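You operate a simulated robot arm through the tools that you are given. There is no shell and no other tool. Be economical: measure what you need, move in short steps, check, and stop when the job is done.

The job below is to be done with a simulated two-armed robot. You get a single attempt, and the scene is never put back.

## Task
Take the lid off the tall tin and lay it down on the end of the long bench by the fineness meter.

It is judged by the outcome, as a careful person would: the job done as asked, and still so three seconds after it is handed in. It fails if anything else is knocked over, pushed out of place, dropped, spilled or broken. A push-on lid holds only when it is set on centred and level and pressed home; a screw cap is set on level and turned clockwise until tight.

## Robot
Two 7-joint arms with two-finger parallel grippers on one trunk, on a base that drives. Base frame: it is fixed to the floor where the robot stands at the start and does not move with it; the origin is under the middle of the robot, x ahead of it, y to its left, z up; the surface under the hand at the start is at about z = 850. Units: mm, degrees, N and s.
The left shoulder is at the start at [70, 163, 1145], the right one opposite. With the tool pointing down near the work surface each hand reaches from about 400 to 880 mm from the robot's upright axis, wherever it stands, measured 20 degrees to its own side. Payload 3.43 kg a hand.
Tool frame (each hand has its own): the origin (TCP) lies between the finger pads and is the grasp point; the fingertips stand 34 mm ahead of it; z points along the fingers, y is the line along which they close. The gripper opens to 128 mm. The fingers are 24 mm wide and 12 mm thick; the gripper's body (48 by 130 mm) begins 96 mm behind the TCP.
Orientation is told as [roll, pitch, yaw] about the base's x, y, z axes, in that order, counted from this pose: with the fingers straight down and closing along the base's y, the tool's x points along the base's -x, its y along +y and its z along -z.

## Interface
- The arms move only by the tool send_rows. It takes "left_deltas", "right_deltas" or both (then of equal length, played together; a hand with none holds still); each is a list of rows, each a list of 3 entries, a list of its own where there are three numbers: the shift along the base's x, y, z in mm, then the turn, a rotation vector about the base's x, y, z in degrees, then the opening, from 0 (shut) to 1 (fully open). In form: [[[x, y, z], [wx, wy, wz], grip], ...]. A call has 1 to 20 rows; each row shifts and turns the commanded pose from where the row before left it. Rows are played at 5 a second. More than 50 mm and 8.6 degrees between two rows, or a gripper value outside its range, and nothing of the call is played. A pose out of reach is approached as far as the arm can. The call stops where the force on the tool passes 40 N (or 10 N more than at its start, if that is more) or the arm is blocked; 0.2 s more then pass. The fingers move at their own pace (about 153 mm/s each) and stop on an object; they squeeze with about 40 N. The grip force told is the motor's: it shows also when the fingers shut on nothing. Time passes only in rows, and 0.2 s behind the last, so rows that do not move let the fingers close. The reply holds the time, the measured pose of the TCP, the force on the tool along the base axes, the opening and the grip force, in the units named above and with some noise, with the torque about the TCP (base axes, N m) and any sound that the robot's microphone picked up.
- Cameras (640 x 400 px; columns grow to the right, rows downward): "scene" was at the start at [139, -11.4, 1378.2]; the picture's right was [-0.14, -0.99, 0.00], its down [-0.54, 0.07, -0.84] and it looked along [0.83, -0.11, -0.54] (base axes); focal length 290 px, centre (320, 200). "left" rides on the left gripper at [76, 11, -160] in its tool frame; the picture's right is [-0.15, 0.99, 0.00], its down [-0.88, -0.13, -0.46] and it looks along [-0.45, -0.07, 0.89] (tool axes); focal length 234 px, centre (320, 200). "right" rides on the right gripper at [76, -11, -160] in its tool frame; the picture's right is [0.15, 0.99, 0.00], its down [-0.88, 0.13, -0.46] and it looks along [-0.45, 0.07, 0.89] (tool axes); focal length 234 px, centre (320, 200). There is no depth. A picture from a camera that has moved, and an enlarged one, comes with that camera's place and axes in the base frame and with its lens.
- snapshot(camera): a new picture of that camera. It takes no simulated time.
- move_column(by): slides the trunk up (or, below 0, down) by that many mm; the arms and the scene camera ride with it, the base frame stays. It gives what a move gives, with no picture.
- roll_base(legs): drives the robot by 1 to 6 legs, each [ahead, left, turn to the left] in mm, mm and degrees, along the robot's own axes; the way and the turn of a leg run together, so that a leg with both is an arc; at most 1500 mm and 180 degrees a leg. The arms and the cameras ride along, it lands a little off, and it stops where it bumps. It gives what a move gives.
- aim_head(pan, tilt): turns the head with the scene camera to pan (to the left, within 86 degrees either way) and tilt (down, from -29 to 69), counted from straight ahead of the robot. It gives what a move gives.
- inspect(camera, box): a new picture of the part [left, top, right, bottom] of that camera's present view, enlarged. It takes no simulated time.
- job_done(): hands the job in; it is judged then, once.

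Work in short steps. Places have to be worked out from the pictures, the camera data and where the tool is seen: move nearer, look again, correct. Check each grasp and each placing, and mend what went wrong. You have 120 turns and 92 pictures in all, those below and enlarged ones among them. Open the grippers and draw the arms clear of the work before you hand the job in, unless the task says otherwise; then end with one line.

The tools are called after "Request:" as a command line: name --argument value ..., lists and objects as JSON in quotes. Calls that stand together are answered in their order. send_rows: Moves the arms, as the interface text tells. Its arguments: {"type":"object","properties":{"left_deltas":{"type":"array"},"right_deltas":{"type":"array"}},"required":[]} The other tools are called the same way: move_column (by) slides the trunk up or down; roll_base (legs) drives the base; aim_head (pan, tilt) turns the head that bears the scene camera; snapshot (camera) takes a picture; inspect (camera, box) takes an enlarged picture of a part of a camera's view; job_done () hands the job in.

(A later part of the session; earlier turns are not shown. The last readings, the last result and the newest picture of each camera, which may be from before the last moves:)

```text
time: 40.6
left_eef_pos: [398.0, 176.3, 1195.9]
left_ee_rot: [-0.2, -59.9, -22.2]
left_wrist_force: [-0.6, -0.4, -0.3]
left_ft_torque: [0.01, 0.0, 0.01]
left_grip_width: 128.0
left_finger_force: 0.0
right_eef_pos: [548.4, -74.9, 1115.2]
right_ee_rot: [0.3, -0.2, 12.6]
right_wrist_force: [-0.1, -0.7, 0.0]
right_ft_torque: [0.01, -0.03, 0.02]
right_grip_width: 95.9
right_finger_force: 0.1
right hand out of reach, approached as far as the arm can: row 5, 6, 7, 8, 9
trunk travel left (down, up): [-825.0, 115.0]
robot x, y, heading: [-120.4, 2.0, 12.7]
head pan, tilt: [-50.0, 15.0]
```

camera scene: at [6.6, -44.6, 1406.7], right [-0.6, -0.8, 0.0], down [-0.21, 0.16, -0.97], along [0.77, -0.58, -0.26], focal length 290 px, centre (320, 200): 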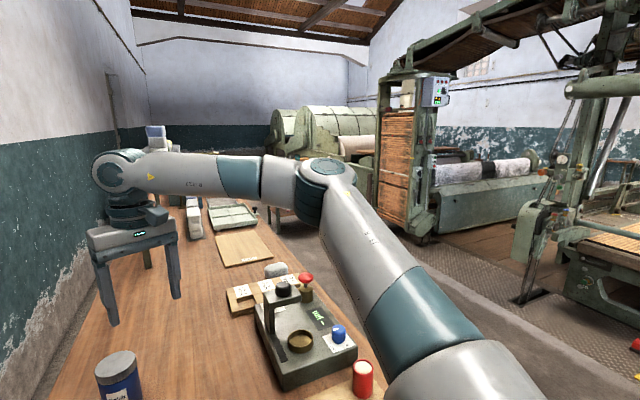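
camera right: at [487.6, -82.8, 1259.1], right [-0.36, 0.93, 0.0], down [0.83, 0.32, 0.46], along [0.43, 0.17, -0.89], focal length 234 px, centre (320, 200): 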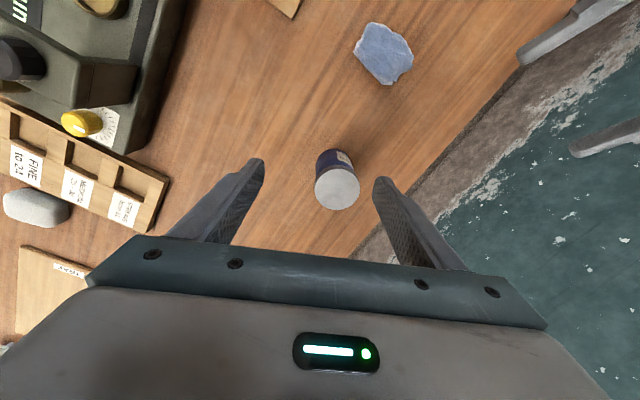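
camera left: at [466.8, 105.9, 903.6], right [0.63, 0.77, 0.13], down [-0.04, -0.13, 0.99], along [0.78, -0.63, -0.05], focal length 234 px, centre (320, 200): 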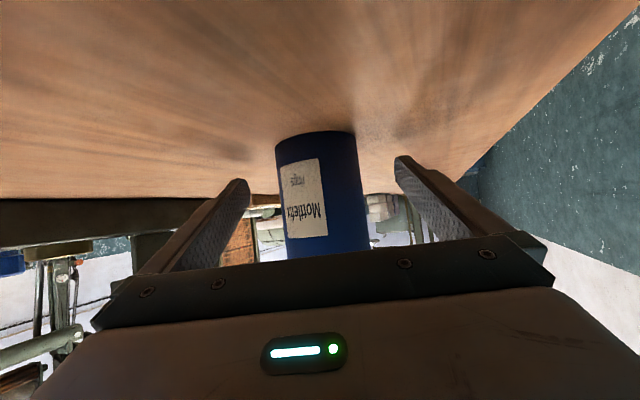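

That's no better. I'll try re-posturing by drawing the right hand in close to the body, then extending straight ahead.

Request:
send_rows --right_deltas '[[[-40, -5, 0], [0, 0, 0], 0.75], [[-40, -5, 0], [0, 0, 0], 0.75], [[-40, -5, 0], [0, 0, 0], 0.75], [[-40, 0, 0], [0, 0, 0], 0.75], [[-40, 0, 0], [0, 0, 0], 0.75]]'

Request:
send_rows --right_deltas '[[[-8, 36, 0], [0, 0, 0], 0.75], [[-8, 36, 0], [0, 0, 0], 0.75], [[-8, 36, 0], [0, 0, 0], 0.75]]'

Request:
snapshot --camera "scene"

```text
time: 41.8
left_eef_pos: [396.4, 176.1, 1196.7]
left_ee_rot: [-0.1, -60.0, -22.1]
left_wrist_force: [0.6, -0.4, -0.7]
left_ft_torque: [-0.04, 0.01, 0.02]
left_grip_width: 128.2
left_finger_force: 0.0
right_eef_pos: [347.4, -89.6, 1116.7]
right_ee_rot: [0.3, -0.1, 12.5]
right_wrist_force: [-0.4, -0.4, 0.1]
right_ft_torque: [-0.02, 0.0, 0.0]
right_grip_width: 96.1
right_finger_force: 0.1
trunk travel left (down, up): [-825.0, 115.0]
robot x, y, heading: [-112.3, 6.1, 12.9]
head pan, tilt: [-50.0, 15.0]
```

```text
time: 42.6
left_eef_pos: [396.4, 175.8, 1196.0]
left_ee_rot: [0.1, -60.0, -22.3]
left_wrist_force: [0.6, -0.2, -0.6]
left_ft_torque: [-0.03, -0.02, 0.0]
left_grip_width: 128.0
left_finger_force: 0.1
right_eef_pos: [333.0, -32.6, 1128.7]
right_ee_rot: [0.3, -0.2, 12.5]
right_wrist_force: [-0.5, -0.2, 0.2]
right_ft_torque: [0.02, -0.03, -0.03]
right_grip_width: 96.1
right_finger_force: 0.1
right hand out of reach, approached as far as the arm can: row 2, 3
trunk travel left (down, up): [-825.0, 115.0]
robot x, y, heading: [-117.6, -2.7, 12.6]
head pan, tilt: [-50.0, 15.0]
```

```text
63 pictures are left
camera scene: at [4.8, -45.4, 1606.9], right [-0.61, -0.8, 0.0], down [-0.21, 0.16, -0.97], along [0.77, -0.58, -0.26], focal length 290 px, centre (320, 200)
```

scene: 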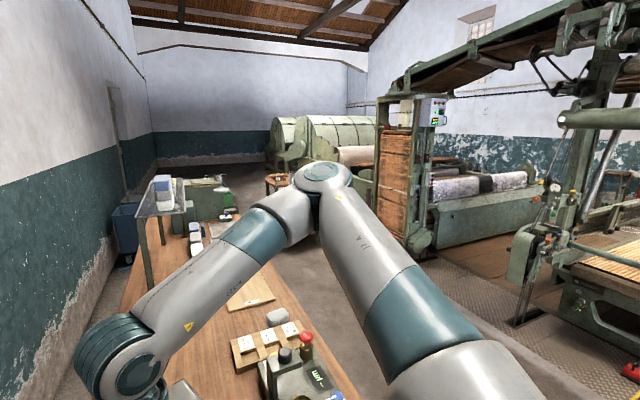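

The elbow stays put, so I'll swap roles: the left arm started tool-down near (654, 158) without trouble, so the left will unscrew and the right will hold the tin. I'll re-stand the base at about (-10, -6), heading -11°, with the hands kept high.

Request:
roll_base --legs '[[0, 0, -23.8], [107, 15, 0]]'

Request:
aim_head --pan 0 --tilt 50

Request:
snapshot --camera "scene"

```text
time: 45.0
left_eef_pos: [534.6, -53.8, 1196.5]
left_ee_rot: [0.0, -60.0, -46.1]
left_wrist_force: [0.5, 0.4, -0.1]
left_ft_torque: [-0.02, 0.01, 0.06]
left_grip_width: 128.3
left_finger_force: 0.0
right_eef_pos: [391.6, -218.5, 1129.1]
right_ee_rot: [0.4, -0.2, -11.3]
right_wrist_force: [0.4, -0.3, 0.1]
right_ft_torque: [-0.02, 0.01, 0.0]
right_grip_width: 96.1
right_finger_force: 0.1
trunk travel left (down, up): [-825.0, 115.0]
robot x, y, heading: [-7.0, -6.7, -11.2]
head pan, tilt: [-50.0, 15.0]
```

```text
time: 46.2
left_eef_pos: [536.4, -54.4, 1196.1]
left_ee_rot: [-0.1, -59.9, -46.1]
left_wrist_force: [-0.3, -0.7, -0.1]
left_ft_torque: [0.01, -0.03, 0.01]
left_grip_width: 127.8
left_finger_force: 0.2
right_eef_pos: [393.6, -219.2, 1128.8]
right_ee_rot: [0.4, 0.0, -11.3]
right_wrist_force: [0.0, -1.0, -0.1]
right_ft_torque: [0.01, -0.05, 0.0]
right_grip_width: 96.1
right_finger_force: 0.0
trunk travel left (down, up): [-825.0, 115.0]
robot x, y, heading: [-4.9, -7.0, -11.3]
head pan, tilt: [0.0, 50.0]
```

```text
62 pictures are left
camera scene: at [118.8, -30.7, 1553.1], right [-0.19, -0.98, 0.0], down [-0.75, 0.15, -0.64], along [0.63, -0.12, -0.77], focal length 290 px, centre (320, 200)
```

scene: 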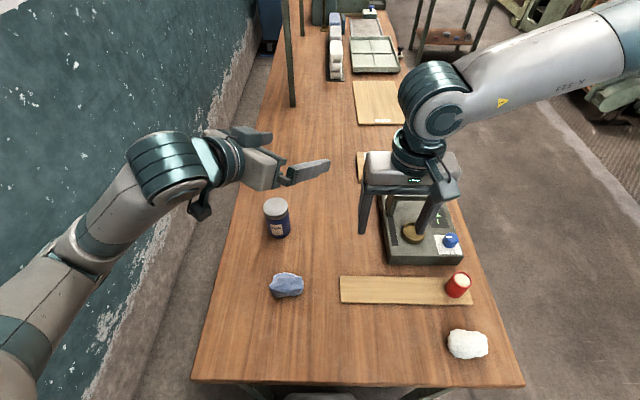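

Aligned well with the bench. I'll un-tilt the left hand to vertical (leaving yaw -46) while moving it above the tin.

Request:
send_rows --left_deltas '[[[9, 6, -5], [5.4, 5.2, 0], 1], [[9, 6, -5], [5.4, 5.2, 0], 1], [[9, 6, -5], [5.4, 5.2, 0], 1], [[9, 6, -5], [5.4, 5.2, 0], 1], [[9, 6, -5], [5.4, 5.2, 0], 1], [[9, 6, -5], [5.4, 5.2, 0], 0.75], [[9, 6, -5], [5.4, 5.2, 0], 0.75], [[9, 6, -5], [5.4, 5.2, 0], 0.75]]'

```text
time: 48.0
left_eef_pos: [609.7, -6.1, 1157.2]
left_ee_rot: [-0.1, 0.3, -46.0]
left_wrist_force: [-0.2, -1.3, -0.7]
left_ft_torque: [0.03, 0.0, 0.01]
left_grip_width: 96.0
left_finger_force: 0.1
right_eef_pos: [393.8, -220.5, 1129.9]
right_ee_rot: [0.4, -0.1, -11.3]
right_wrist_force: [-0.2, -0.4, 0.0]
right_ft_torque: [0.03, 0.01, 0.01]
right_grip_width: 96.0
right_finger_force: 0.0
trunk travel left (down, up): [-825.0, 115.0]
robot x, y, heading: [-3.7, -4.4, -11.1]
head pan, tilt: [0.0, 50.0]
```

The left hand gets above the tin without trouble. I'll check the alignment from its camera.

Request:
snapshot --camera "left"

```text
61 pictures are left
camera left: at [565.8, 56.8, 1317.0], right [0.81, 0.58, 0.0], down [0.52, -0.72, 0.45], along [0.26, -0.37, -0.89], focal length 234 px, centre (320, 200)
```

left: 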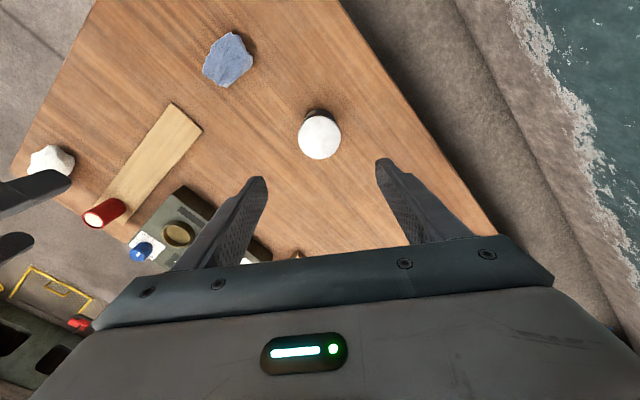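

The lid centre is confirmed at (609.6, -7.4). I'll raise both hands, then bring the trunk back down to its original height.

Request:
send_rows --left_deltas '[[[0, -1, 30], [0, 0, 0], 0.75], [[0, 0, 30], [0, 0, 0], 0.75], [[0, 0, 30], [0, 0, 0], 0.75]]' --right_deltas '[[[0, -20, 45], [0, 0, 0], 1], [[0, -20, 45], [0, 0, 0], 1], [[0, -10, 45], [0, 0, 0], 1]]'

Request:
move_column --by -200

```text
time: 48.8
left_eef_pos: [607.9, -7.0, 1247.1]
left_ee_rot: [0.0, -0.1, -46.0]
left_wrist_force: [0.4, 0.3, -0.9]
left_ft_torque: [-0.01, -0.02, 0.03]
left_grip_width: 96.2
left_finger_force: 0.1
right_eef_pos: [390.2, -272.1, 1264.4]
right_ee_rot: [0.4, -0.1, -11.3]
right_wrist_force: [-0.1, -1.1, 0.8]
right_ft_torque: [0.01, 0.01, -0.03]
right_grip_width: 128.2
right_finger_force: 0.0
trunk travel left (down, up): [-825.0, 115.0]
robot x, y, heading: [-8.3, -8.7, -11.2]
head pan, tilt: [0.0, 50.0]
```

```text
time: 51.0
left_eef_pos: [606.7, -6.0, 1047.7]
left_ee_rot: [0.0, 0.0, -46.1]
left_wrist_force: [0.4, 0.5, -0.3]
left_ft_torque: [-0.01, 0.01, -0.02]
left_grip_width: 96.1
left_finger_force: 0.0
right_eef_pos: [392.0, -271.7, 1066.0]
right_ee_rot: [0.5, 0.0, -11.3]
right_wrist_force: [0.1, 0.1, 0.2]
right_ft_torque: [0.04, -0.01, 0.03]
right_grip_width: 128.2
right_finger_force: 0.1
trunk travel left (down, up): [-625.0, 315.0]
robot x, y, heading: [-4.1, -6.3, -11.3]
head pan, tilt: [0.0, 50.0]
```

Left is good at z 1048. I'll probe the left hand's yaw range in free air, going clockwise first.

Request:
send_rows --left_deltas '[[[0, 0, 0], [0, 0, -8], 0.75], [[0, 0, 0], [0, 0, -8], 0.75], [[0, 0, 0], [0, 0, -8], 0.75], [[0, 0, 0], [0, 0, -8], 0.75], [[0, 0, 0], [0, 0, -8], 0.75], [[0, 0, 0], [0, 0, -8], 0.75], [[0, 0, 0], [0, 0, -8], 0.75], [[0, 0, 0], [0, 0, -8], 0.75]]'

```text
time: 52.8
left_eef_pos: [608.8, -5.5, 1046.9]
left_ee_rot: [-0.1, 0.0, -110.2]
left_wrist_force: [0.5, -0.1, -0.3]
left_ft_torque: [-0.01, 0.04, 0.03]
left_grip_width: 96.1
left_finger_force: 0.1
right_eef_pos: [390.9, -272.7, 1064.8]
right_ee_rot: [0.5, -0.1, -11.3]
right_wrist_force: [-0.3, 0.1, -1.1]
right_ft_torque: [-0.02, 0.05, -0.03]
right_grip_width: 127.5
right_finger_force: 0.0
trunk travel left (down, up): [-625.0, 315.0]
robot x, y, heading: [-7.8, -9.7, -11.1]
head pan, tilt: [0.0, 50.0]
```

The left yaw range is generous. Now the right hand: I'll tilt it to 30° below horizontal and yaw it to +60 while staying high and moving toward a point behind and right of the tin.

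Request:
send_rows --right_deltas '[[[9, 9, 0], [-1.47, -7.36, 0], 1], [[9, 9, 0], [-1.47, -7.36, 0], 1], [[9, 9, 0], [-1.47, -7.36, 0], 1], [[9, 9, 0], [-1.47, -7.36, 0], 1], [[9, 9, 0], [-1.47, -7.36, 0], 1], [[9, 9, 0], [-1.47, -7.36, 0], 1], [[9, 9, 0], [-1.47, -7.36, 0], 1], [[9, 9, 0], [-1.47, -7.36, 0], 1], [[9, 9, 0], [0, 0, 7.9], 1], [[9, 9, 0], [0, 0, 7.9], 1], [[9, 9, 0], [0, 0, 7.9], 1], [[9, 9, 0], [0, 0, 7.9], 1], [[9, 9, 0], [0, 0, 7.9], 1], [[9, 9, 0], [0, 0, 7.9], 1], [[9, 9, 0], [0, 0, 7.9], 1], [[9, 9, 0], [0, 0, 7.9], 1], [[9, 8, 0], [0, 0, 7.9], 1]]'

Request:
snapshot --camera "scene"

```text
time: 56.4
left_eef_pos: [609.8, -5.2, 1046.0]
left_ee_rot: [-0.2, 0.1, -110.0]
left_wrist_force: [0.9, -0.4, 0.2]
left_ft_torque: [0.02, 0.03, -0.01]
left_grip_width: 96.0
left_finger_force: 0.0
right_eef_pos: [598.3, -155.4, 1087.6]
right_ee_rot: [0.4, -60.1, 59.8]
right_wrist_force: [0.4, 0.1, -0.2]
right_ft_torque: [0.04, -0.02, 0.01]
right_grip_width: 128.0
right_finger_force: 0.0
right hand out of reach, approached as far as the arm can: row 5, 6, 7, 8
trunk travel left (down, up): [-625.0, 315.0]
robot x, y, heading: [-1.5, -8.9, -11.1]
head pan, tilt: [0.0, 50.0]
```

```text
60 pictures are left
camera scene: at [119.8, -30.7, 1352.9], right [-0.19, -0.98, 0.0], down [-0.75, 0.15, -0.64], along [0.63, -0.12, -0.77], focal length 290 px, centre (320, 200)
```

scene: 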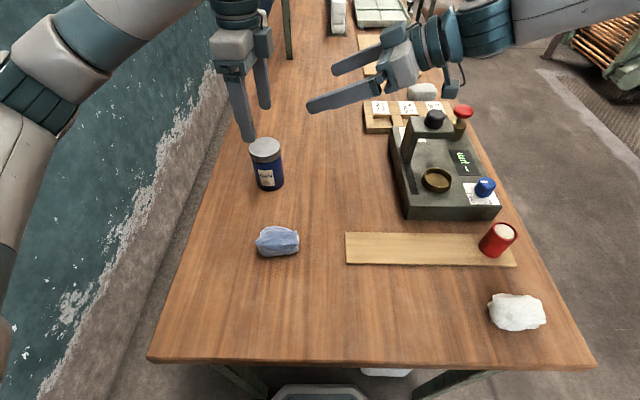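

Orientation is reached. I'll shift to the start of the slanted approach line, horizontally first and then down.

Request:
send_rows --right_deltas '[[[-18, 12, 0], [0, 0, 0], 1], [[-18, 12, 0], [0, 0, 0], 1], [[-17, 11, 0], [0, 0, 0], 1], [[0, 0, -25], [0, 0, 0], 1], [[0, 0, -25], [0, 0, 0], 1], [[0, 0, -25], [0, 0, 0], 1], [[0, 0, -25], [0, 0, 0], 1], [[0, 0, -25], [0, 0, 0], 1]]'

Request:
snapshot --camera "scene"

Request:
snapshot --camera "right"

```text
time: 58.2
left_eef_pos: [609.3, -5.6, 1046.8]
left_ee_rot: [-0.2, 0.1, -110.0]
left_wrist_force: [-0.6, 0.0, -0.1]
left_ft_torque: [0.0, -0.02, -0.01]
left_grip_width: 96.2
left_finger_force: 0.0
right_eef_pos: [543.5, -123.3, 987.0]
right_ee_rot: [0.4, -59.8, 59.9]
right_wrist_force: [-0.5, -0.7, 0.1]
right_ft_torque: [-0.04, 0.0, -0.02]
right_grip_width: 128.2
right_finger_force: 0.1
right hand out of reach, approached as far as the arm can: row 8
trunk travel left (down, up): [-625.0, 315.0]
robot x, y, heading: [-10.5, -9.3, -11.4]
head pan, tilt: [0.0, 50.0]
```

```text
59 pictures are left
camera scene: at [118.0, -30.2, 1353.2], right [-0.19, -0.98, 0.0], down [-0.75, 0.15, -0.64], along [0.63, -0.12, -0.77], focal length 290 px, centre (320, 200)
```

scene: 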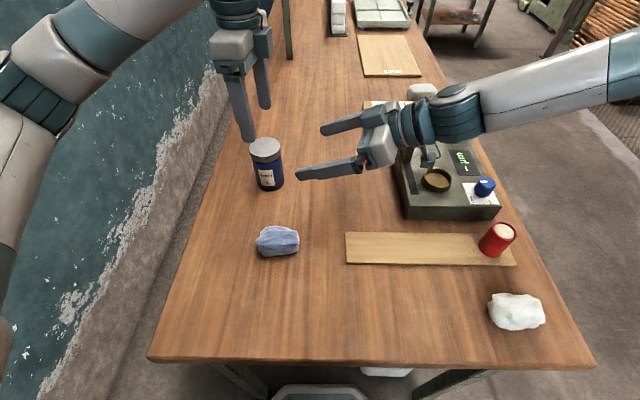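

```text
58 pictures are left
camera right: at [466.6, -280.5, 1001.1], right [-0.9, 0.43, -0.12], down [-0.09, 0.11, 0.99], along [0.44, 0.9, -0.06], focal length 234 px, centre (320, 200)
```

right: 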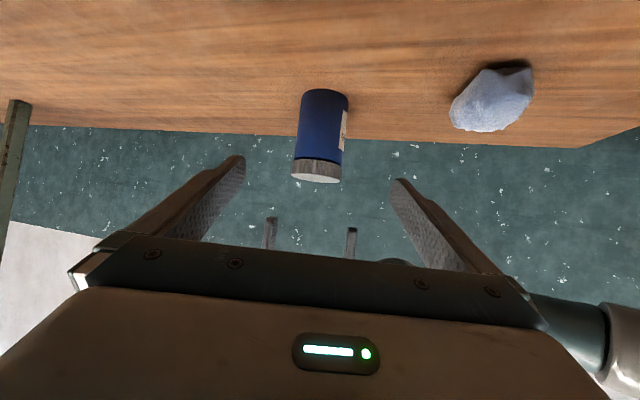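

The tin is centred between the right fingers. I'll advance halfway along the approach and check reach.

Request:
send_rows --right_deltas '[[[11, 19.3, -16.5], [0, 0, 0], 1], [[11, 19.3, -16.5], [0, 0, 0], 1], [[11, 19.3, -16.5], [0, 0, 0], 1]]'

```text
time: 59.0
left_eef_pos: [610.1, -5.6, 1046.8]
left_ee_rot: [-0.1, -0.1, -110.1]
left_wrist_force: [0.3, -0.4, 0.0]
left_ft_torque: [-0.03, 0.04, -0.01]
left_grip_width: 96.1
left_finger_force: 0.1
right_eef_pos: [563.8, -100.4, 994.4]
right_ee_rot: [0.4, -59.8, 59.8]
right_wrist_force: [-0.5, 0.6, -0.4]
right_ft_torque: [-0.02, 0.02, 0.01]
right_grip_width: 128.4
right_finger_force: 0.0
right hand out of reach, approached as far as the arm can: row 1, 2, 3
trunk travel left (down, up): [-625.0, 315.0]
robot x, y, heading: [-3.7, -7.0, -11.0]
head pan, tilt: [0.0, 50.0]
```

It won't go lower relative to the shoulder here, so I'll test whether it goes inward at this height; if so, lowering the trunk solves it. Left rises a little to make room first.

Request:
send_rows --left_deltas '[[[0, 0, 30], [0, 0, 0], 0.75], [[0, 0, 30], [0, 0, 0], 0.75], [[0, 0, 20], [0, 0, 0], 0.75], [[0, 0, 0], [0, 0, 0], 0.75], [[0, 0, 0], [0, 0, 0], 0.75]]' --right_deltas '[[[0, 0, 5], [0, 0, 0], 1], [[0, 0, 5], [0, 0, 0], 1], [[0, 0, 0], [0, 0, 0], 1], [[10, 17, 0], [0, 0, 0], 1], [[10, 17, 0], [0, 0, 0], 1]]'

```text
time: 60.2
left_eef_pos: [610.5, -5.5, 1126.7]
left_ee_rot: [0.0, 0.0, -110.1]
left_wrist_force: [-1.1, -0.4, -0.3]
left_ft_torque: [-0.02, -0.05, -0.02]
left_grip_width: 96.0
left_finger_force: 0.0
right_eef_pos: [571.9, -88.0, 1016.8]
right_ee_rot: [0.2, -60.2, 60.0]
right_wrist_force: [-0.3, 0.1, 0.0]
right_ft_torque: [-0.01, -0.01, 0.02]
right_grip_width: 127.9
right_finger_force: 0.2
right hand out of reach, approached as far as the arm can: row 4, 5
trunk travel left (down, up): [-625.0, 315.0]
robot x, y, heading: [-5.6, -6.3, -11.2]
head pan, tilt: [0.0, 50.0]
```

The right arm's elbow is pinned, so the tin must sit nearer the robot's midline, with a lower trunk. First I'll retract the right hand and test whether the left can work vertically on the midline.

Request:
send_rows --right_deltas '[[[-10, -17, 8], [0, 0, 0], 1], [[-10, -17, 8], [0, 0, 0], 1], [[-10, -20, 8], [0, 0, 0], 1], [[-10, -20, 8], [0, 0, 0], 1], [[-10, -20, 8], [0, 0, 0], 1], [[-10, -20, 8], [0, 0, 0], 1]]'

Request:
send_rows --left_deltas '[[[-6, -19, 0], [0, 0, 0], 0.75], [[-6, -19, 0], [0, 0, 0], 0.75], [[-6, -19, 0], [0, 0, 0], 0.75], [[-6, -19, 0], [0, 0, 0], 0.75], [[-6, -19, 0], [0, 0, 0], 0.75], [[-6, -19, 0], [0, 0, 0], 0.75]]'

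```text
time: 61.6
left_eef_pos: [611.1, -5.3, 1126.8]
left_ee_rot: [-0.1, 0.1, -110.2]
left_wrist_force: [0.2, -0.4, 0.5]
left_ft_torque: [0.01, -0.03, 0.01]
left_grip_width: 95.9
left_finger_force: 0.0
right_eef_pos: [514.8, -202.6, 1063.6]
right_ee_rot: [0.3, -60.2, 59.9]
right_wrist_force: [0.6, 0.8, 0.3]
right_ft_torque: [-0.01, 0.02, 0.02]
right_grip_width: 127.8
right_finger_force: 0.0
trunk travel left (down, up): [-625.0, 315.0]
robot x, y, heading: [-4.9, -9.3, -10.9]
head pan, tilt: [0.0, 50.0]
```

```text
time: 63.0
left_eef_pos: [572.0, -120.6, 1127.5]
left_ee_rot: [-0.1, 0.1, -110.1]
left_wrist_force: [-0.9, -0.7, -0.3]
left_ft_torque: [0.03, 0.0, 0.0]
left_grip_width: 95.9
left_finger_force: 0.0
right_eef_pos: [514.1, -203.0, 1063.6]
right_ee_rot: [0.4, -60.3, 59.9]
right_wrist_force: [-0.2, -0.1, -1.2]
right_ft_torque: [0.04, -0.03, 0.01]
right_grip_width: 127.9
right_finger_force: 0.1
trunk travel left (down, up): [-625.0, 315.0]
robot x, y, heading: [-4.0, -7.1, -11.0]
head pan, tilt: [0.0, 50.0]
```

The left hand works at the midline, so the robot should stand about 135 mm further left. Before strafing I'll check the left elbow's clearance to the wall.

Request:
aim_head --pan 75 --tilt 30

Request:
snapshot --camera "scene"

Request:
aim_head --pan 35 --tilt 35

Request:
snapshot --camera "scene"

```text
time: 64.4
left_eef_pos: [572.8, -119.8, 1126.5]
left_ee_rot: [-0.1, 0.0, -110.1]
left_wrist_force: [0.3, -0.2, -0.3]
left_ft_torque: [-0.01, 0.01, 0.03]
left_grip_width: 96.1
left_finger_force: 0.0
right_eef_pos: [514.1, -200.6, 1063.8]
right_ee_rot: [0.4, -60.1, 59.8]
right_wrist_force: [-0.3, 0.3, 0.1]
right_ft_torque: [-0.01, 0.02, 0.01]
right_grip_width: 128.1
right_finger_force: 0.0
trunk travel left (down, up): [-625.0, 315.0]
robot x, y, heading: [-6.5, -5.5, -11.2]
head pan, tilt: [75.0, 30.0]
```

```text
57 pictures are left
camera scene: at [82.9, 65.3, 1382.6], right [0.9, -0.44, 0.0], down [-0.22, -0.45, -0.87], along [0.38, 0.78, -0.5], focal length 290 px, centre (320, 200)
```

scene: 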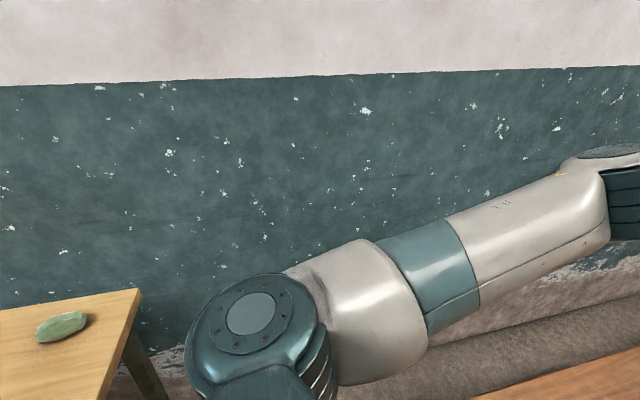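

```text
time: 65.5
left_eef_pos: [573.9, -119.2, 1127.2]
left_ee_rot: [-0.1, 0.0, -110.1]
left_wrist_force: [-0.9, 0.3, 0.2]
left_ft_torque: [-0.01, 0.01, -0.01]
left_grip_width: 96.2
left_finger_force: 0.1
right_eef_pos: [514.9, -201.6, 1063.0]
right_ee_rot: [0.4, -60.0, 59.7]
right_wrist_force: [0.8, 0.0, -0.5]
right_ft_torque: [-0.02, -0.01, -0.02]
right_grip_width: 127.9
right_finger_force: 0.0
trunk travel left (down, up): [-625.0, 315.0]
robot x, y, heading: [-6.3, -4.2, -11.2]
head pan, tilt: [35.0, 35.0]
```

```text
56 pictures are left
camera scene: at [123.6, 19.9, 1374.8], right [0.41, -0.91, 0.0], down [-0.52, -0.23, -0.82], along [0.75, 0.33, -0.57], focal length 290 px, centre (320, 200)
```

scene: 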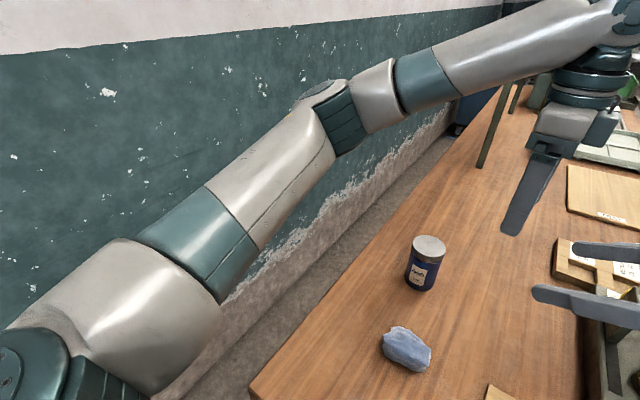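

The wall is far (y≈775), so strafing is safe. I'll shift the base 125 mm left and 12 mm ahead.

Request:
roll_base --legs '[[12, 125, 0]]'

Request:
aim_head --pan -10 --tilt 45

Request:
snapshot --camera "scene"

Request:
snapshot --camera "left"

```text
time: 66.9
left_eef_pos: [568.3, -52.4, 1125.9]
left_ee_rot: [-0.1, -0.2, -112.2]
left_wrist_force: [0.5, -0.2, 0.5]
left_ft_torque: [-0.05, 0.0, 0.0]
left_grip_width: 96.1
left_finger_force: 0.1
right_eef_pos: [507.2, -131.6, 1063.8]
right_ee_rot: [0.2, -60.0, 57.8]
right_wrist_force: [-0.1, 1.0, -0.6]
right_ft_torque: [-0.02, 0.03, 0.01]
right_grip_width: 127.9
right_finger_force: 0.1
trunk travel left (down, up): [-625.0, 315.0]
robot x, y, heading: [-9.2, 77.2, -13.3]
head pan, tilt: [35.0, 35.0]
stopped in leg 1: the robot was blocked; the commanded pose is now the measured one
```

```text
time: 68.0
left_eef_pos: [566.7, -54.4, 1125.8]
left_ee_rot: [-0.1, 0.2, -112.2]
left_wrist_force: [0.2, 0.4, -0.4]
left_ft_torque: [-0.01, 0.0, -0.03]
left_grip_width: 95.9
left_finger_force: 0.0
right_eef_pos: [505.3, -134.6, 1063.4]
right_ee_rot: [0.4, -60.2, 57.7]
right_wrist_force: [0.0, -0.1, 0.0]
right_ft_torque: [0.03, 0.01, -0.02]
right_grip_width: 128.4
right_finger_force: 0.1
trunk travel left (down, up): [-625.0, 315.0]
robot x, y, heading: [-10.3, 76.9, -13.2]
head pan, tilt: [-10.0, 45.0]
```

```text
55 pictures are left
camera scene: at [116.2, 36.6, 1360.0], right [-0.39, -0.92, 0.0], down [-0.65, 0.28, -0.71], along [0.65, -0.28, -0.71], focal length 290 px, centre (320, 200)
```

scene: 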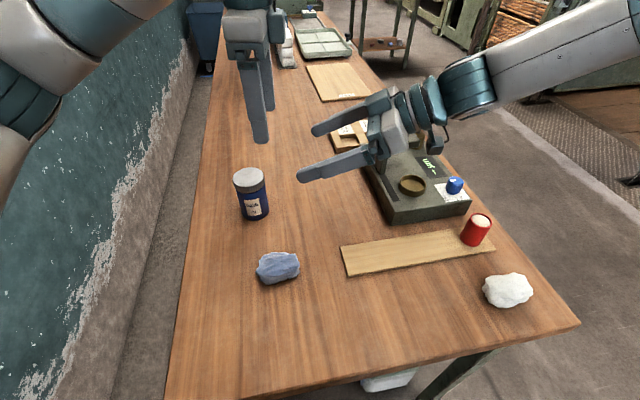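

```text
54 pictures are left
camera left: at [606.2, 11.9, 1286.1], right [0.86, -0.51, 0.0], down [-0.45, -0.77, 0.46], along [-0.23, -0.39, -0.89], focal length 234 px, centre (320, 200)
```

left: 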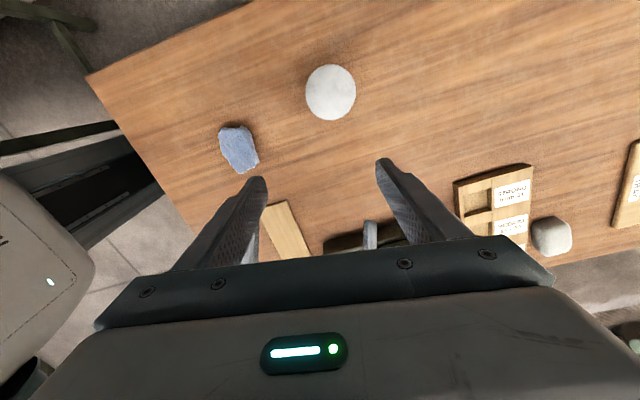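

The base bumped something at y≈77, but the tin hasn't moved. I'll back off 10 mm to the right and make up the rest with a 7° left turn.

Request:
roll_base --legs '[[0, -10, 0], [0, 0, 7]]'

```text
time: 69.4
left_eef_pos: [577.8, 8.6, 1126.4]
left_ee_rot: [-0.1, 0.0, -105.2]
left_wrist_force: [-1.0, 0.0, 0.6]
left_ft_torque: [0.0, 0.04, 0.01]
left_grip_width: 96.2
left_finger_force: 0.1
right_eef_pos: [527.0, -78.8, 1063.7]
right_ee_rot: [0.4, -60.2, 64.9]
right_wrist_force: [0.0, 0.3, 0.4]
right_ft_torque: [0.0, 0.0, 0.02]
right_grip_width: 127.8
right_finger_force: 0.1
trunk travel left (down, up): [-625.0, 315.0]
robot x, y, heading: [-11.0, 70.3, -6.1]
head pan, tilt: [-10.0, 45.0]
```

Stance is set, with the tin near the robot's midline. I'll align the right hand with the approach line and the left over the lid, then lower the trunk 115 mm.

Request:
send_rows --left_deltas '[[[11, -5, 15], [0, 0, 0], 0.75], [[11, -5, 15], [0, 0, 0], 0.75], [[10, -4, 10], [0, 0, 0], 0.75]]' --right_deltas '[[[9, -15, 10], [0, 0, 0], 1], [[9, -15, 10], [0, 0, 0], 1], [[9, -16, 5], [0, 0, 0], 1]]'

Request:
move_column --by -115

Request:
snapshot --camera "scene"

Request:
snapshot --camera "right"

```text
time: 70.2
left_eef_pos: [609.2, -5.5, 1165.7]
left_ee_rot: [-0.1, 0.2, -105.1]
left_wrist_force: [-1.3, 0.1, -0.2]
left_ft_torque: [0.02, -0.01, 0.01]
left_grip_width: 95.8
left_finger_force: 0.0
right_eef_pos: [557.3, -125.4, 1089.2]
right_ee_rot: [0.4, -60.2, 64.9]
right_wrist_force: [-0.3, -0.8, -0.5]
right_ft_torque: [0.02, 0.0, 0.01]
right_grip_width: 127.9
right_finger_force: 0.1
trunk travel left (down, up): [-625.0, 315.0]
robot x, y, heading: [-10.3, 69.6, -6.0]
head pan, tilt: [-10.0, 45.0]
```

```text
time: 71.6
left_eef_pos: [609.0, -6.6, 1051.2]
left_ee_rot: [-0.1, 0.0, -105.1]
left_wrist_force: [-0.6, -0.4, 0.3]
left_ft_torque: [0.0, -0.04, 0.0]
left_grip_width: 95.9
left_finger_force: 0.1
right_eef_pos: [555.5, -124.5, 974.4]
right_ee_rot: [0.4, -60.2, 65.0]
right_wrist_force: [-0.5, -0.4, -0.2]
right_ft_torque: [-0.01, -0.02, -0.02]
right_grip_width: 127.9
right_finger_force: 0.1
trunk travel left (down, up): [-510.0, 430.0]
robot x, y, heading: [-10.8, 71.6, -6.0]
head pan, tilt: [-10.0, 45.0]
```

```text
53 pictures are left
camera scene: at [117.9, 42.5, 1245.1], right [-0.28, -0.96, 0.0], down [-0.68, 0.19, -0.71], along [0.68, -0.19, -0.71], focal length 290 px, centre (320, 200)
```

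scene: 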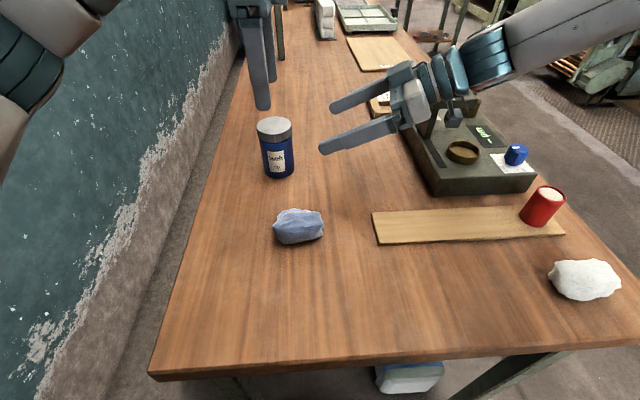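

```text
52 pictures are left
camera right: at [493.0, -288.7, 988.5], right [-0.93, 0.35, -0.12], down [-0.1, 0.09, 0.99], along [0.36, 0.93, -0.05], focal length 234 px, centre (320, 200)
```

right: 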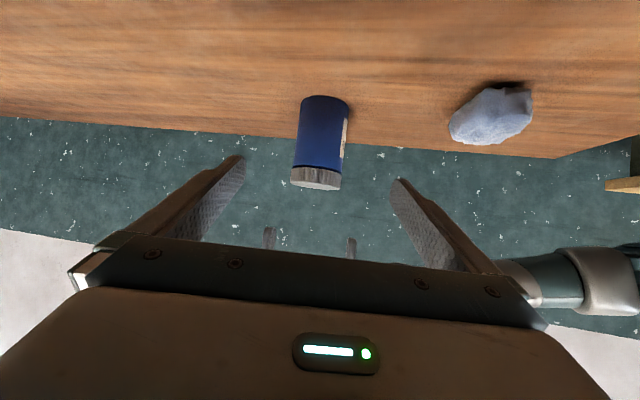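

Everything's aligned. I'll advance the right hand down the approach line, first 60 % of the way.

Request:
send_rows --right_deltas '[[[10.9, 23.7, -15.8], [0, 0, 0], 1], [[10.9, 23.7, -15.8], [0, 0, 0], 1], [[10.9, 23.7, -15.8], [0, 0, 0], 1]]'

```text
time: 72.4
left_eef_pos: [609.8, -4.8, 1049.3]
left_ee_rot: [-0.3, -0.1, -105.1]
left_wrist_force: [0.8, -0.7, -0.4]
left_ft_torque: [-0.01, 0.04, -0.02]
left_grip_width: 96.0
left_finger_force: 0.0
right_eef_pos: [590.5, -51.4, 926.6]
right_ee_rot: [0.3, -60.0, 64.7]
right_wrist_force: [1.0, -1.0, 1.0]
right_ft_torque: [0.02, 0.02, 0.02]
right_grip_width: 127.8
right_finger_force: 0.1
trunk travel left (down, up): [-510.0, 430.0]
robot x, y, heading: [-10.7, 70.7, -6.3]
head pan, tilt: [-10.0, 45.0]
```

It's reaching without trouble. I'll finish the advance and look.

Request:
send_rows --right_deltas '[[[9.8, 22.5, -15.8], [0, 0, 0], 1], [[9.7, 22.5, -15.8], [0, 0, 0], 1], [[0, 0, 0], [0, 0, 0], 1]]'

Request:
snapshot --camera "right"

Request:
snapshot --camera "scene"

```text
time: 73.2
left_eef_pos: [608.9, -4.7, 1050.9]
left_ee_rot: [-0.1, 0.0, -105.1]
left_wrist_force: [0.4, 0.9, -0.1]
left_ft_torque: [0.01, 0.01, 0.01]
left_grip_width: 96.0
left_finger_force: 0.0
right_eef_pos: [606.4, -9.2, 896.5]
right_ee_rot: [0.3, -60.2, 64.9]
right_wrist_force: [0.1, 0.0, -0.1]
right_ft_torque: [0.0, 0.0, 0.0]
right_grip_width: 127.9
right_finger_force: 0.0
trunk travel left (down, up): [-510.0, 430.0]
robot x, y, heading: [-8.5, 70.7, -6.1]
head pan, tilt: [-10.0, 45.0]
```

```text
51 pictures are left
camera right: at [544.1, -173.1, 910.0], right [-0.93, 0.35, -0.12], down [-0.1, 0.09, 0.99], along [0.36, 0.93, -0.05], focal length 234 px, centre (320, 200)
```

right: 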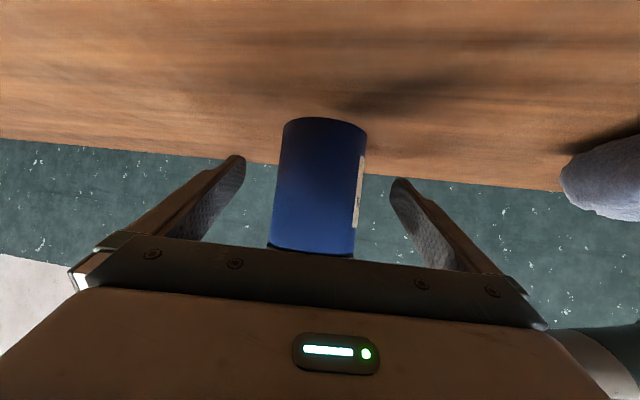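

```text
50 pictures are left
camera scene: at [117.6, 42.6, 1245.1], right [-0.28, -0.96, 0.0], down [-0.68, 0.19, -0.71], along [0.68, -0.19, -0.71], focal length 290 px, centre (320, 200)
```

scene: 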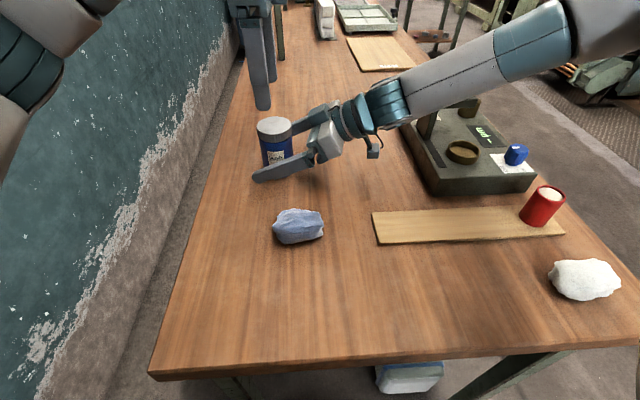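

The tin is centred in the right hand, so I'll close the grip gradually.

Request:
send_rows --right_deltas '[[[0, 0, 0], [0, 0, 0], 0.7], [[0, 0, 0], [0, 0, 0], 0.55], [[0, 0, 0], [0, 0, 0], 0.5], [[0, 0, 0], [0, 0, 0], 0.45], [[0, 0, 0], [0, 0, 0], 0.3], [[0, 0, 0], [0, 0, 0], 0], [[0, 0, 0], [0, 0, 0], 0]]'

Request:
snapshot --camera "left"

```text
time: 74.8
left_eef_pos: [608.4, -5.1, 1049.7]
left_ee_rot: [-0.1, -0.1, -105.1]
left_wrist_force: [-0.4, -0.2, 0.1]
left_ft_torque: [0.0, 0.01, -0.01]
left_grip_width: 96.1
left_finger_force: 0.0
right_eef_pos: [608.2, -8.5, 896.5]
right_ee_rot: [0.3, -60.1, 64.9]
right_wrist_force: [0.1, 0.0, -0.6]
right_ft_torque: [-0.06, -0.06, 0.05]
right_grip_width: 62.5
right_finger_force: 39.9
trunk travel left (down, up): [-510.0, 430.0]
robot x, y, heading: [-10.9, 68.7, -6.2]
head pan, tilt: [-10.0, 45.0]
```

```text
49 pictures are left
camera left: at [639.7, 65.7, 1210.2], right [0.92, -0.4, 0.0], down [-0.35, -0.82, 0.46], along [-0.18, -0.42, -0.89], focal length 234 px, centre (320, 200)
```

left: 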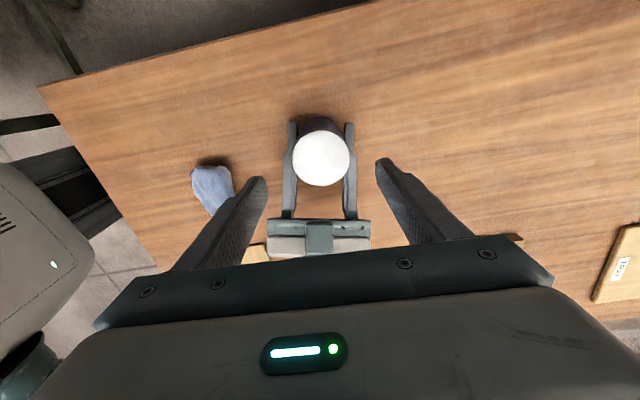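

The tin is held (62.5 mm) and the lid is centred at (610, -6). I'll lower the left hand so its tips surround only the lid (TCP z 967, tips about 933).

Request:
send_rows --left_deltas '[[[1, -1, -20], [0, 0, 0], 0.75], [[0, 0, -20], [0, 0, 0], 0.75], [[0, 0, -20], [0, 0, 0], 0.75], [[0, 0, -12], [0, 0, 0], 0.75], [[0, 0, -10], [0, 0, 0], 0.75], [[0, 0, 0], [0, 0, 0], 0.75]]'

Request:
snapshot --camera "left"

Request:
inspect --camera "scene" --box '[200, 60, 400, 185]'

```text
time: 76.2
left_eef_pos: [610.5, -4.2, 968.9]
left_ee_rot: [-0.1, 0.1, -105.1]
left_wrist_force: [-0.1, -0.3, -0.4]
left_ft_torque: [0.0, 0.0, -0.01]
left_grip_width: 95.9
left_finger_force: 0.1
right_eef_pos: [608.2, -9.8, 896.5]
right_ee_rot: [0.4, -60.2, 64.9]
right_wrist_force: [0.6, 0.3, 0.5]
right_ft_torque: [-0.03, -0.01, 0.04]
right_grip_width: 62.3
right_finger_force: 40.2
trunk travel left (down, up): [-510.0, 430.0]
robot x, y, heading: [-10.2, 64.5, -6.1]
head pan, tilt: [-10.0, 45.0]
```

```text
48 pictures are left
camera left: at [640.7, 66.1, 1128.7], right [0.92, -0.4, 0.0], down [-0.35, -0.82, 0.46], along [-0.18, -0.42, -0.89], focal length 234 px, centre (320, 200)
```

left: 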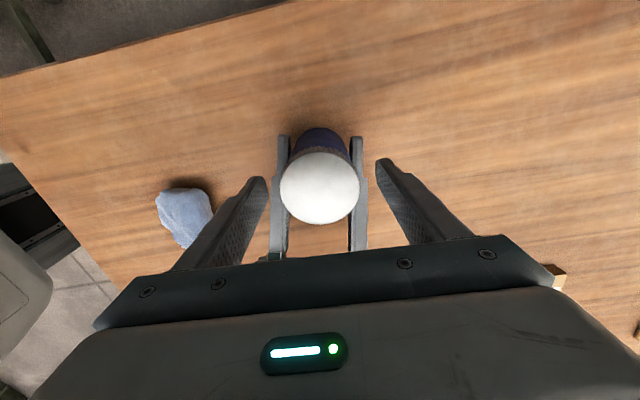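

```text
3.20 times, centred on (300, 122) of scene
camera zoom: at [118.2, 42.5, 1245.0], right [-0.28, -0.96, 0.0], down [-0.68, 0.19, -0.71], along [0.68, -0.19, -0.71], focal length 929 px, centre (384, 448)
```

zoom: 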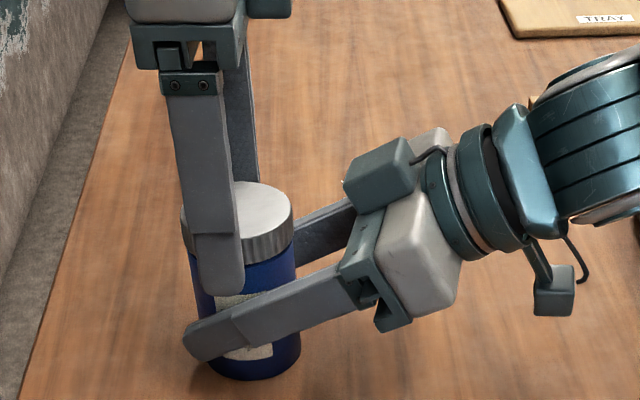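

The lid is centred under the left hand, and its fingertips clear the right fingers. I'll close the left hand on the lid.

Request:
send_rows --left_deltas '[[[-1, -1, 0], [0, 0, 0], 0.6], [[0, 0, 0], [0, 0, 0], 0.54], [[0, 0, 0], [0, 0, 0], 0.5], [[0, 0, 0], [0, 0, 0], 0.3], [[0, 0, 0], [0, 0, 0], 0], [[0, 0, 0], [0, 0, 0], 0]]'

```text
time: 77.6
left_eef_pos: [608.1, -6.4, 968.8]
left_ee_rot: [-0.2, 0.0, -104.9]
left_wrist_force: [6.3, 0.9, 1.1]
left_ft_torque: [0.03, -0.13, 0.0]
left_grip_width: 63.2
left_finger_force: 39.9
right_eef_pos: [606.0, -10.3, 896.2]
right_ee_rot: [0.3, -60.2, 65.0]
right_wrist_force: [-5.0, -0.1, 0.3]
right_ft_torque: [-0.07, -0.45, 0.01]
right_grip_width: 62.5
right_finger_force: 40.3
trunk travel left (down, up): [-510.0, 430.0]
robot x, y, heading: [-10.4, 72.9, -5.9]
head pan, tilt: [-10.0, 45.0]
```

The lid is gripped (63 mm). I'll try a small counter-clockwise turn of 12° and watch the torque.

Request:
send_rows --left_deltas '[[[1, 0, 0], [0, 0, 4], 0], [[0, 0, 0], [0, 0, 4], 0], [[0, 0, 0], [0, 0, 4], 0]]'

```text
time: 78.4
left_eef_pos: [609.1, -7.3, 968.1]
left_ee_rot: [-0.3, 0.0, -93.1]
left_wrist_force: [-9.5, 2.4, 1.2]
left_ft_torque: [0.06, 0.15, -0.29]
left_grip_width: 63.1
left_finger_force: 40.2
right_eef_pos: [608.1, -9.3, 896.3]
right_ee_rot: [0.2, -60.2, 64.9]
right_wrist_force: [9.3, -1.7, -0.2]
right_ft_torque: [0.1, 0.56, 0.22]
right_grip_width: 62.6
right_finger_force: 40.1
trunk travel left (down, up): [-510.0, 430.0]
robot x, y, heading: [-7.2, 65.6, -5.9]
head pan, tilt: [-10.0, 45.0]
```

It turns with only 0.3 N m of resistance. I'll continue counter-clockwise.

Request:
send_rows --left_deltas '[[[-0.5, 0, 0], [0, 0, 7], 0], [[0, 0, 0], [0, 0, 7], 0], [[0, 0, 0.3], [0, 0, 7], 0], [[0, 0, 0], [0, 0, 7], 0], [[0, 0, 0.3], [0, 0, 7], 0], [[0, 0, 0], [0, 0, 7], 0]]'

Request:
inspect --camera "scene" --box '[200, 60, 400, 185]'

```text
time: 79.8
left_eef_pos: [607.8, -9.0, 968.5]
left_ee_rot: [-0.1, 0.1, -51.2]
left_wrist_force: [-30.0, -1.4, 4.6]
left_ft_torque: [-0.03, 0.89, -0.54]
left_grip_width: 63.5
left_finger_force: 39.7
right_eef_pos: [608.4, -9.2, 895.9]
right_ee_rot: [0.2, -60.1, 64.9]
right_wrist_force: [29.8, 0.7, -3.1]
right_ft_torque: [-0.08, 1.16, 0.46]
right_grip_width: 63.1
right_finger_force: 39.9
trunk travel left (down, up): [-510.0, 430.0]
robot x, y, heading: [-12.5, 74.6, -6.2]
head pan, tilt: [-10.0, 45.0]
```

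```text
3.20 times, centred on (300, 122) of scene
camera zoom: at [118.2, 42.4, 1245.0], right [-0.28, -0.96, 0.0], down [-0.68, 0.19, -0.71], along [0.68, -0.19, -0.71], focal length 929 px, centre (384, 448)
```

zoom: 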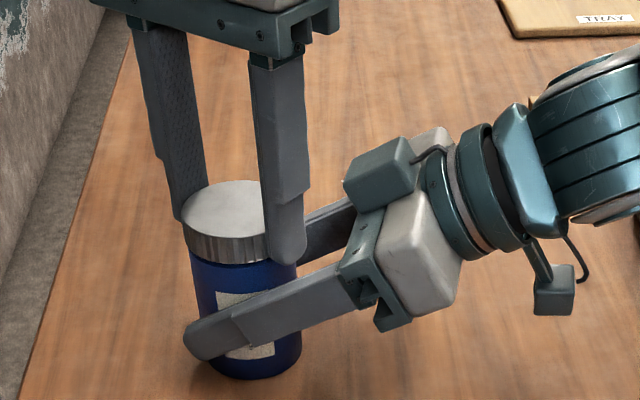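

There's -30 N side load from a slight misalignment. I'll relieve it by shifting the left hand 2 mm in -x, plus a touch upward.

Request:
send_rows --left_deltas '[[[-1, 0, 0.5], [0, 0, 0], 0], [[-1, 0, 0], [0, 0, 0], 0]]'

```text
time: 80.4
left_eef_pos: [607.4, -7.2, 970.2]
left_ee_rot: [-0.1, 0.0, -50.9]
left_wrist_force: [-14.1, -5.0, -1.5]
left_ft_torque: [-0.04, 0.96, 0.1]
left_grip_width: 63.6
left_finger_force: 40.0
right_eef_pos: [606.7, -8.7, 896.6]
right_ee_rot: [0.4, -60.2, 65.1]
right_wrist_force: [13.0, 4.5, -0.7]
right_ft_torque: [-0.28, 0.0, -0.11]
right_grip_width: 63.0
right_finger_force: 40.3
trunk travel left (down, up): [-510.0, 430.0]
robot x, y, heading: [-7.8, 67.2, -6.1]
head pan, tilt: [-10.0, 45.0]
```

Better. I'll re-grip slightly higher here to recentre and keep the left tips clear of the right fingers.

Request:
send_rows --left_deltas '[[[0, 0, 0], [0, 0, 0], 0.6], [[0, 0, 0], [0, 0, 0], 0.65], [[0, 0, 3], [0, 0, 0], 0.65], [[0, 0, 3], [0, 0, 0], 0.65], [[0, 0, 0], [0, 0, 0], 0.65]]'

Request:
snapshot --camera "left"

Request:
inspect --camera "scene" --box '[220, 80, 348, 160]'

```text
time: 81.6
left_eef_pos: [605.7, -7.2, 975.7]
left_ee_rot: [-0.1, 0.0, -51.0]
left_wrist_force: [0.0, -0.6, -0.2]
left_ft_torque: [-0.01, 0.01, -0.02]
left_grip_width: 83.1
left_finger_force: 0.0
right_eef_pos: [607.0, -9.1, 895.7]
right_ee_rot: [0.3, -60.1, 64.9]
right_wrist_force: [-1.1, 0.5, 0.3]
right_ft_torque: [0.04, -0.02, 0.0]
right_grip_width: 62.5
right_finger_force: 39.8
trunk travel left (down, up): [-510.0, 430.0]
robot x, y, heading: [-8.8, 66.3, -6.2]
head pan, tilt: [-10.0, 45.0]
```

```text
45 pictures are left
camera left: at [567.3, 59.7, 1135.0], right [0.86, 0.51, 0.0], down [0.45, -0.77, 0.46], along [0.23, -0.39, -0.89], focal length 234 px, centre (320, 200)
```

left: 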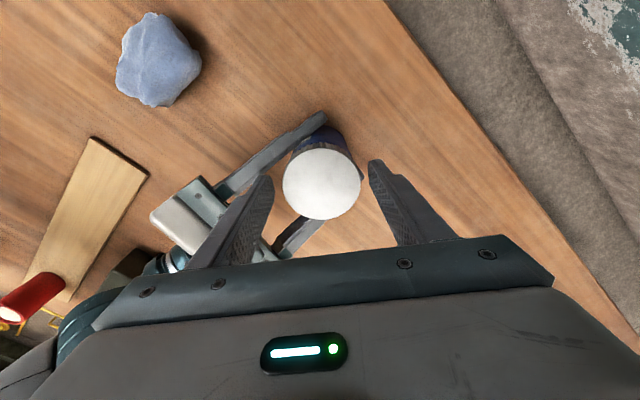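

```text
5.00 times, centred on (284, 120) of scene
camera zoom: at [118.0, 42.5, 1245.0], right [-0.28, -0.96, 0.0], down [-0.68, 0.19, -0.71], along [0.68, -0.19, -0.71], focal length 1452 px, centre (500, 600)
```

zoom: 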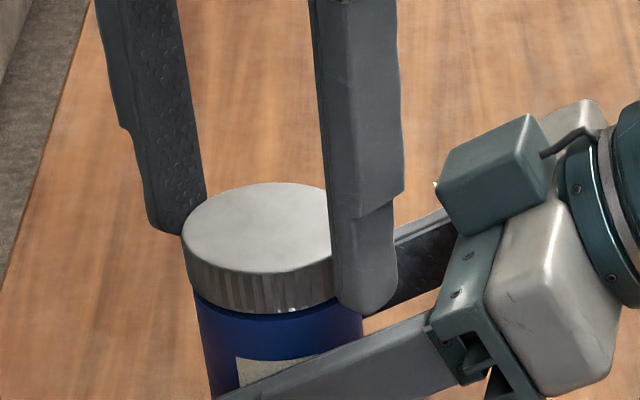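

The lid is still well centred. I'll re-close and continue turning counter-clockwise in steps.

Request:
send_rows --left_deltas '[[[0.5, 1, 0], [0, 0, 0], 0.55], [[0, 0, 0], [0, 0, 0], 0.3], [[0, 0, 0], [0, 0, 0], 0], [[0, 0, 0], [0, 0, 0], 0], [[0, 0, 0], [0, 0, 7], 0], [[0, 0, 0.2], [0, 0, 7], 0], [[0, 0, 0.2], [0, 0, 7], 0], [[0, 0, 0.2], [0, 0, 7], 0]]'

```text
time: 83.4
left_eef_pos: [608.2, -6.0, 975.7]
left_ee_rot: [-0.1, 0.1, -23.0]
left_wrist_force: [-13.2, -9.4, -0.5]
left_ft_torque: [-0.53, 0.64, -0.13]
left_grip_width: 63.3
left_finger_force: 39.7
right_eef_pos: [608.2, -8.6, 895.6]
right_ee_rot: [0.3, -60.2, 64.9]
right_wrist_force: [11.9, 8.4, 2.1]
right_ft_torque: [-0.06, 0.52, 0.09]
right_grip_width: 62.4
right_finger_force: 39.9
trunk travel left (down, up): [-510.0, 430.0]
robot x, y, heading: [-12.7, 72.0, -5.8]
head pan, tilt: [-10.0, 45.0]
```

Turning resistance is now low (0.13 N m). I'll trim the side load and keep turning.

Request:
send_rows --left_deltas '[[[-0.5, -0.5, 0.2], [0, 0, 7], 0], [[-0.3, 0, 0.2], [0, 0, 7], 0], [[0, 0, 0.2], [0, 0, 7], 0], [[0, 0, 0.2], [0, 0, 7], 0], [[0, 0, 0.2], [0, 0, 7], 0], [[0, 0, 0.2], [0, 0, 7], 0]]'

Request:
inspect --camera "scene" --box '[220, 80, 348, 160]'

```text
time: 84.8
left_eef_pos: [607.4, -7.3, 976.0]
left_ee_rot: [-0.2, 0.1, 19.1]
left_wrist_force: [-7.9, -10.2, -6.7]
left_ft_torque: [-0.13, 0.59, 0.01]
left_grip_width: 63.3
left_finger_force: 39.7
right_eef_pos: [606.7, -10.2, 896.3]
right_ee_rot: [0.2, -60.2, 65.0]
right_wrist_force: [8.2, 10.5, 6.4]
right_ft_torque: [-0.71, 0.04, 0.04]
right_grip_width: 62.4
right_finger_force: 39.8
trunk travel left (down, up): [-510.0, 430.0]
robot x, y, heading: [-9.8, 68.6, -5.8]
head pan, tilt: [-10.0, 45.0]
```

```text
5.00 times, centred on (284, 120) of scene
camera zoom: at [118.3, 42.4, 1244.9], right [-0.28, -0.96, 0.0], down [-0.68, 0.19, -0.71], along [0.68, -0.19, -0.71], focal length 1452 px, centre (500, 600)
```

zoom: 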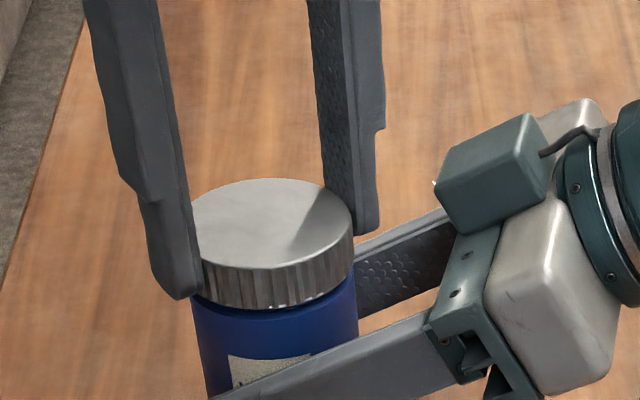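

The pull-down of about 7 N shows the thread still holds a little. I'll keep turning without lifting.

Request:
send_rows --left_deltas '[[[-0.3, -0.3, 0], [0, 0, 7], 0], [[0, 0, 0], [0, 0, 7], 0], [[0, 0, 0], [0, 0, 7], 0], [[0, 0, 0], [0, 0, 7], 0], [[0, 0, 0], [0, 0, 7], 0], [[0, 0, 0], [0, 0, 7], 0], [[0, 0, 0], [0, 0, 7], 0]]'

```text
time: 86.4
left_eef_pos: [606.6, -6.0, 977.8]
left_ee_rot: [-0.1, 0.2, 68.1]
left_wrist_force: [3.8, -21.4, -11.0]
left_ft_torque: [-0.65, 0.18, -0.02]
left_grip_width: 63.1
left_finger_force: 40.3
right_eef_pos: [607.6, -7.7, 897.2]
right_ee_rot: [0.5, -60.2, 65.0]
right_wrist_force: [-3.5, 21.5, 9.2]
right_ft_torque: [-1.05, -0.49, 0.04]
right_grip_width: 62.3
right_finger_force: 40.2
trunk travel left (down, up): [-510.0, 430.0]
robot x, y, heading: [-10.6, 68.4, -6.2]
head pan, tilt: [-10.0, 45.0]
```

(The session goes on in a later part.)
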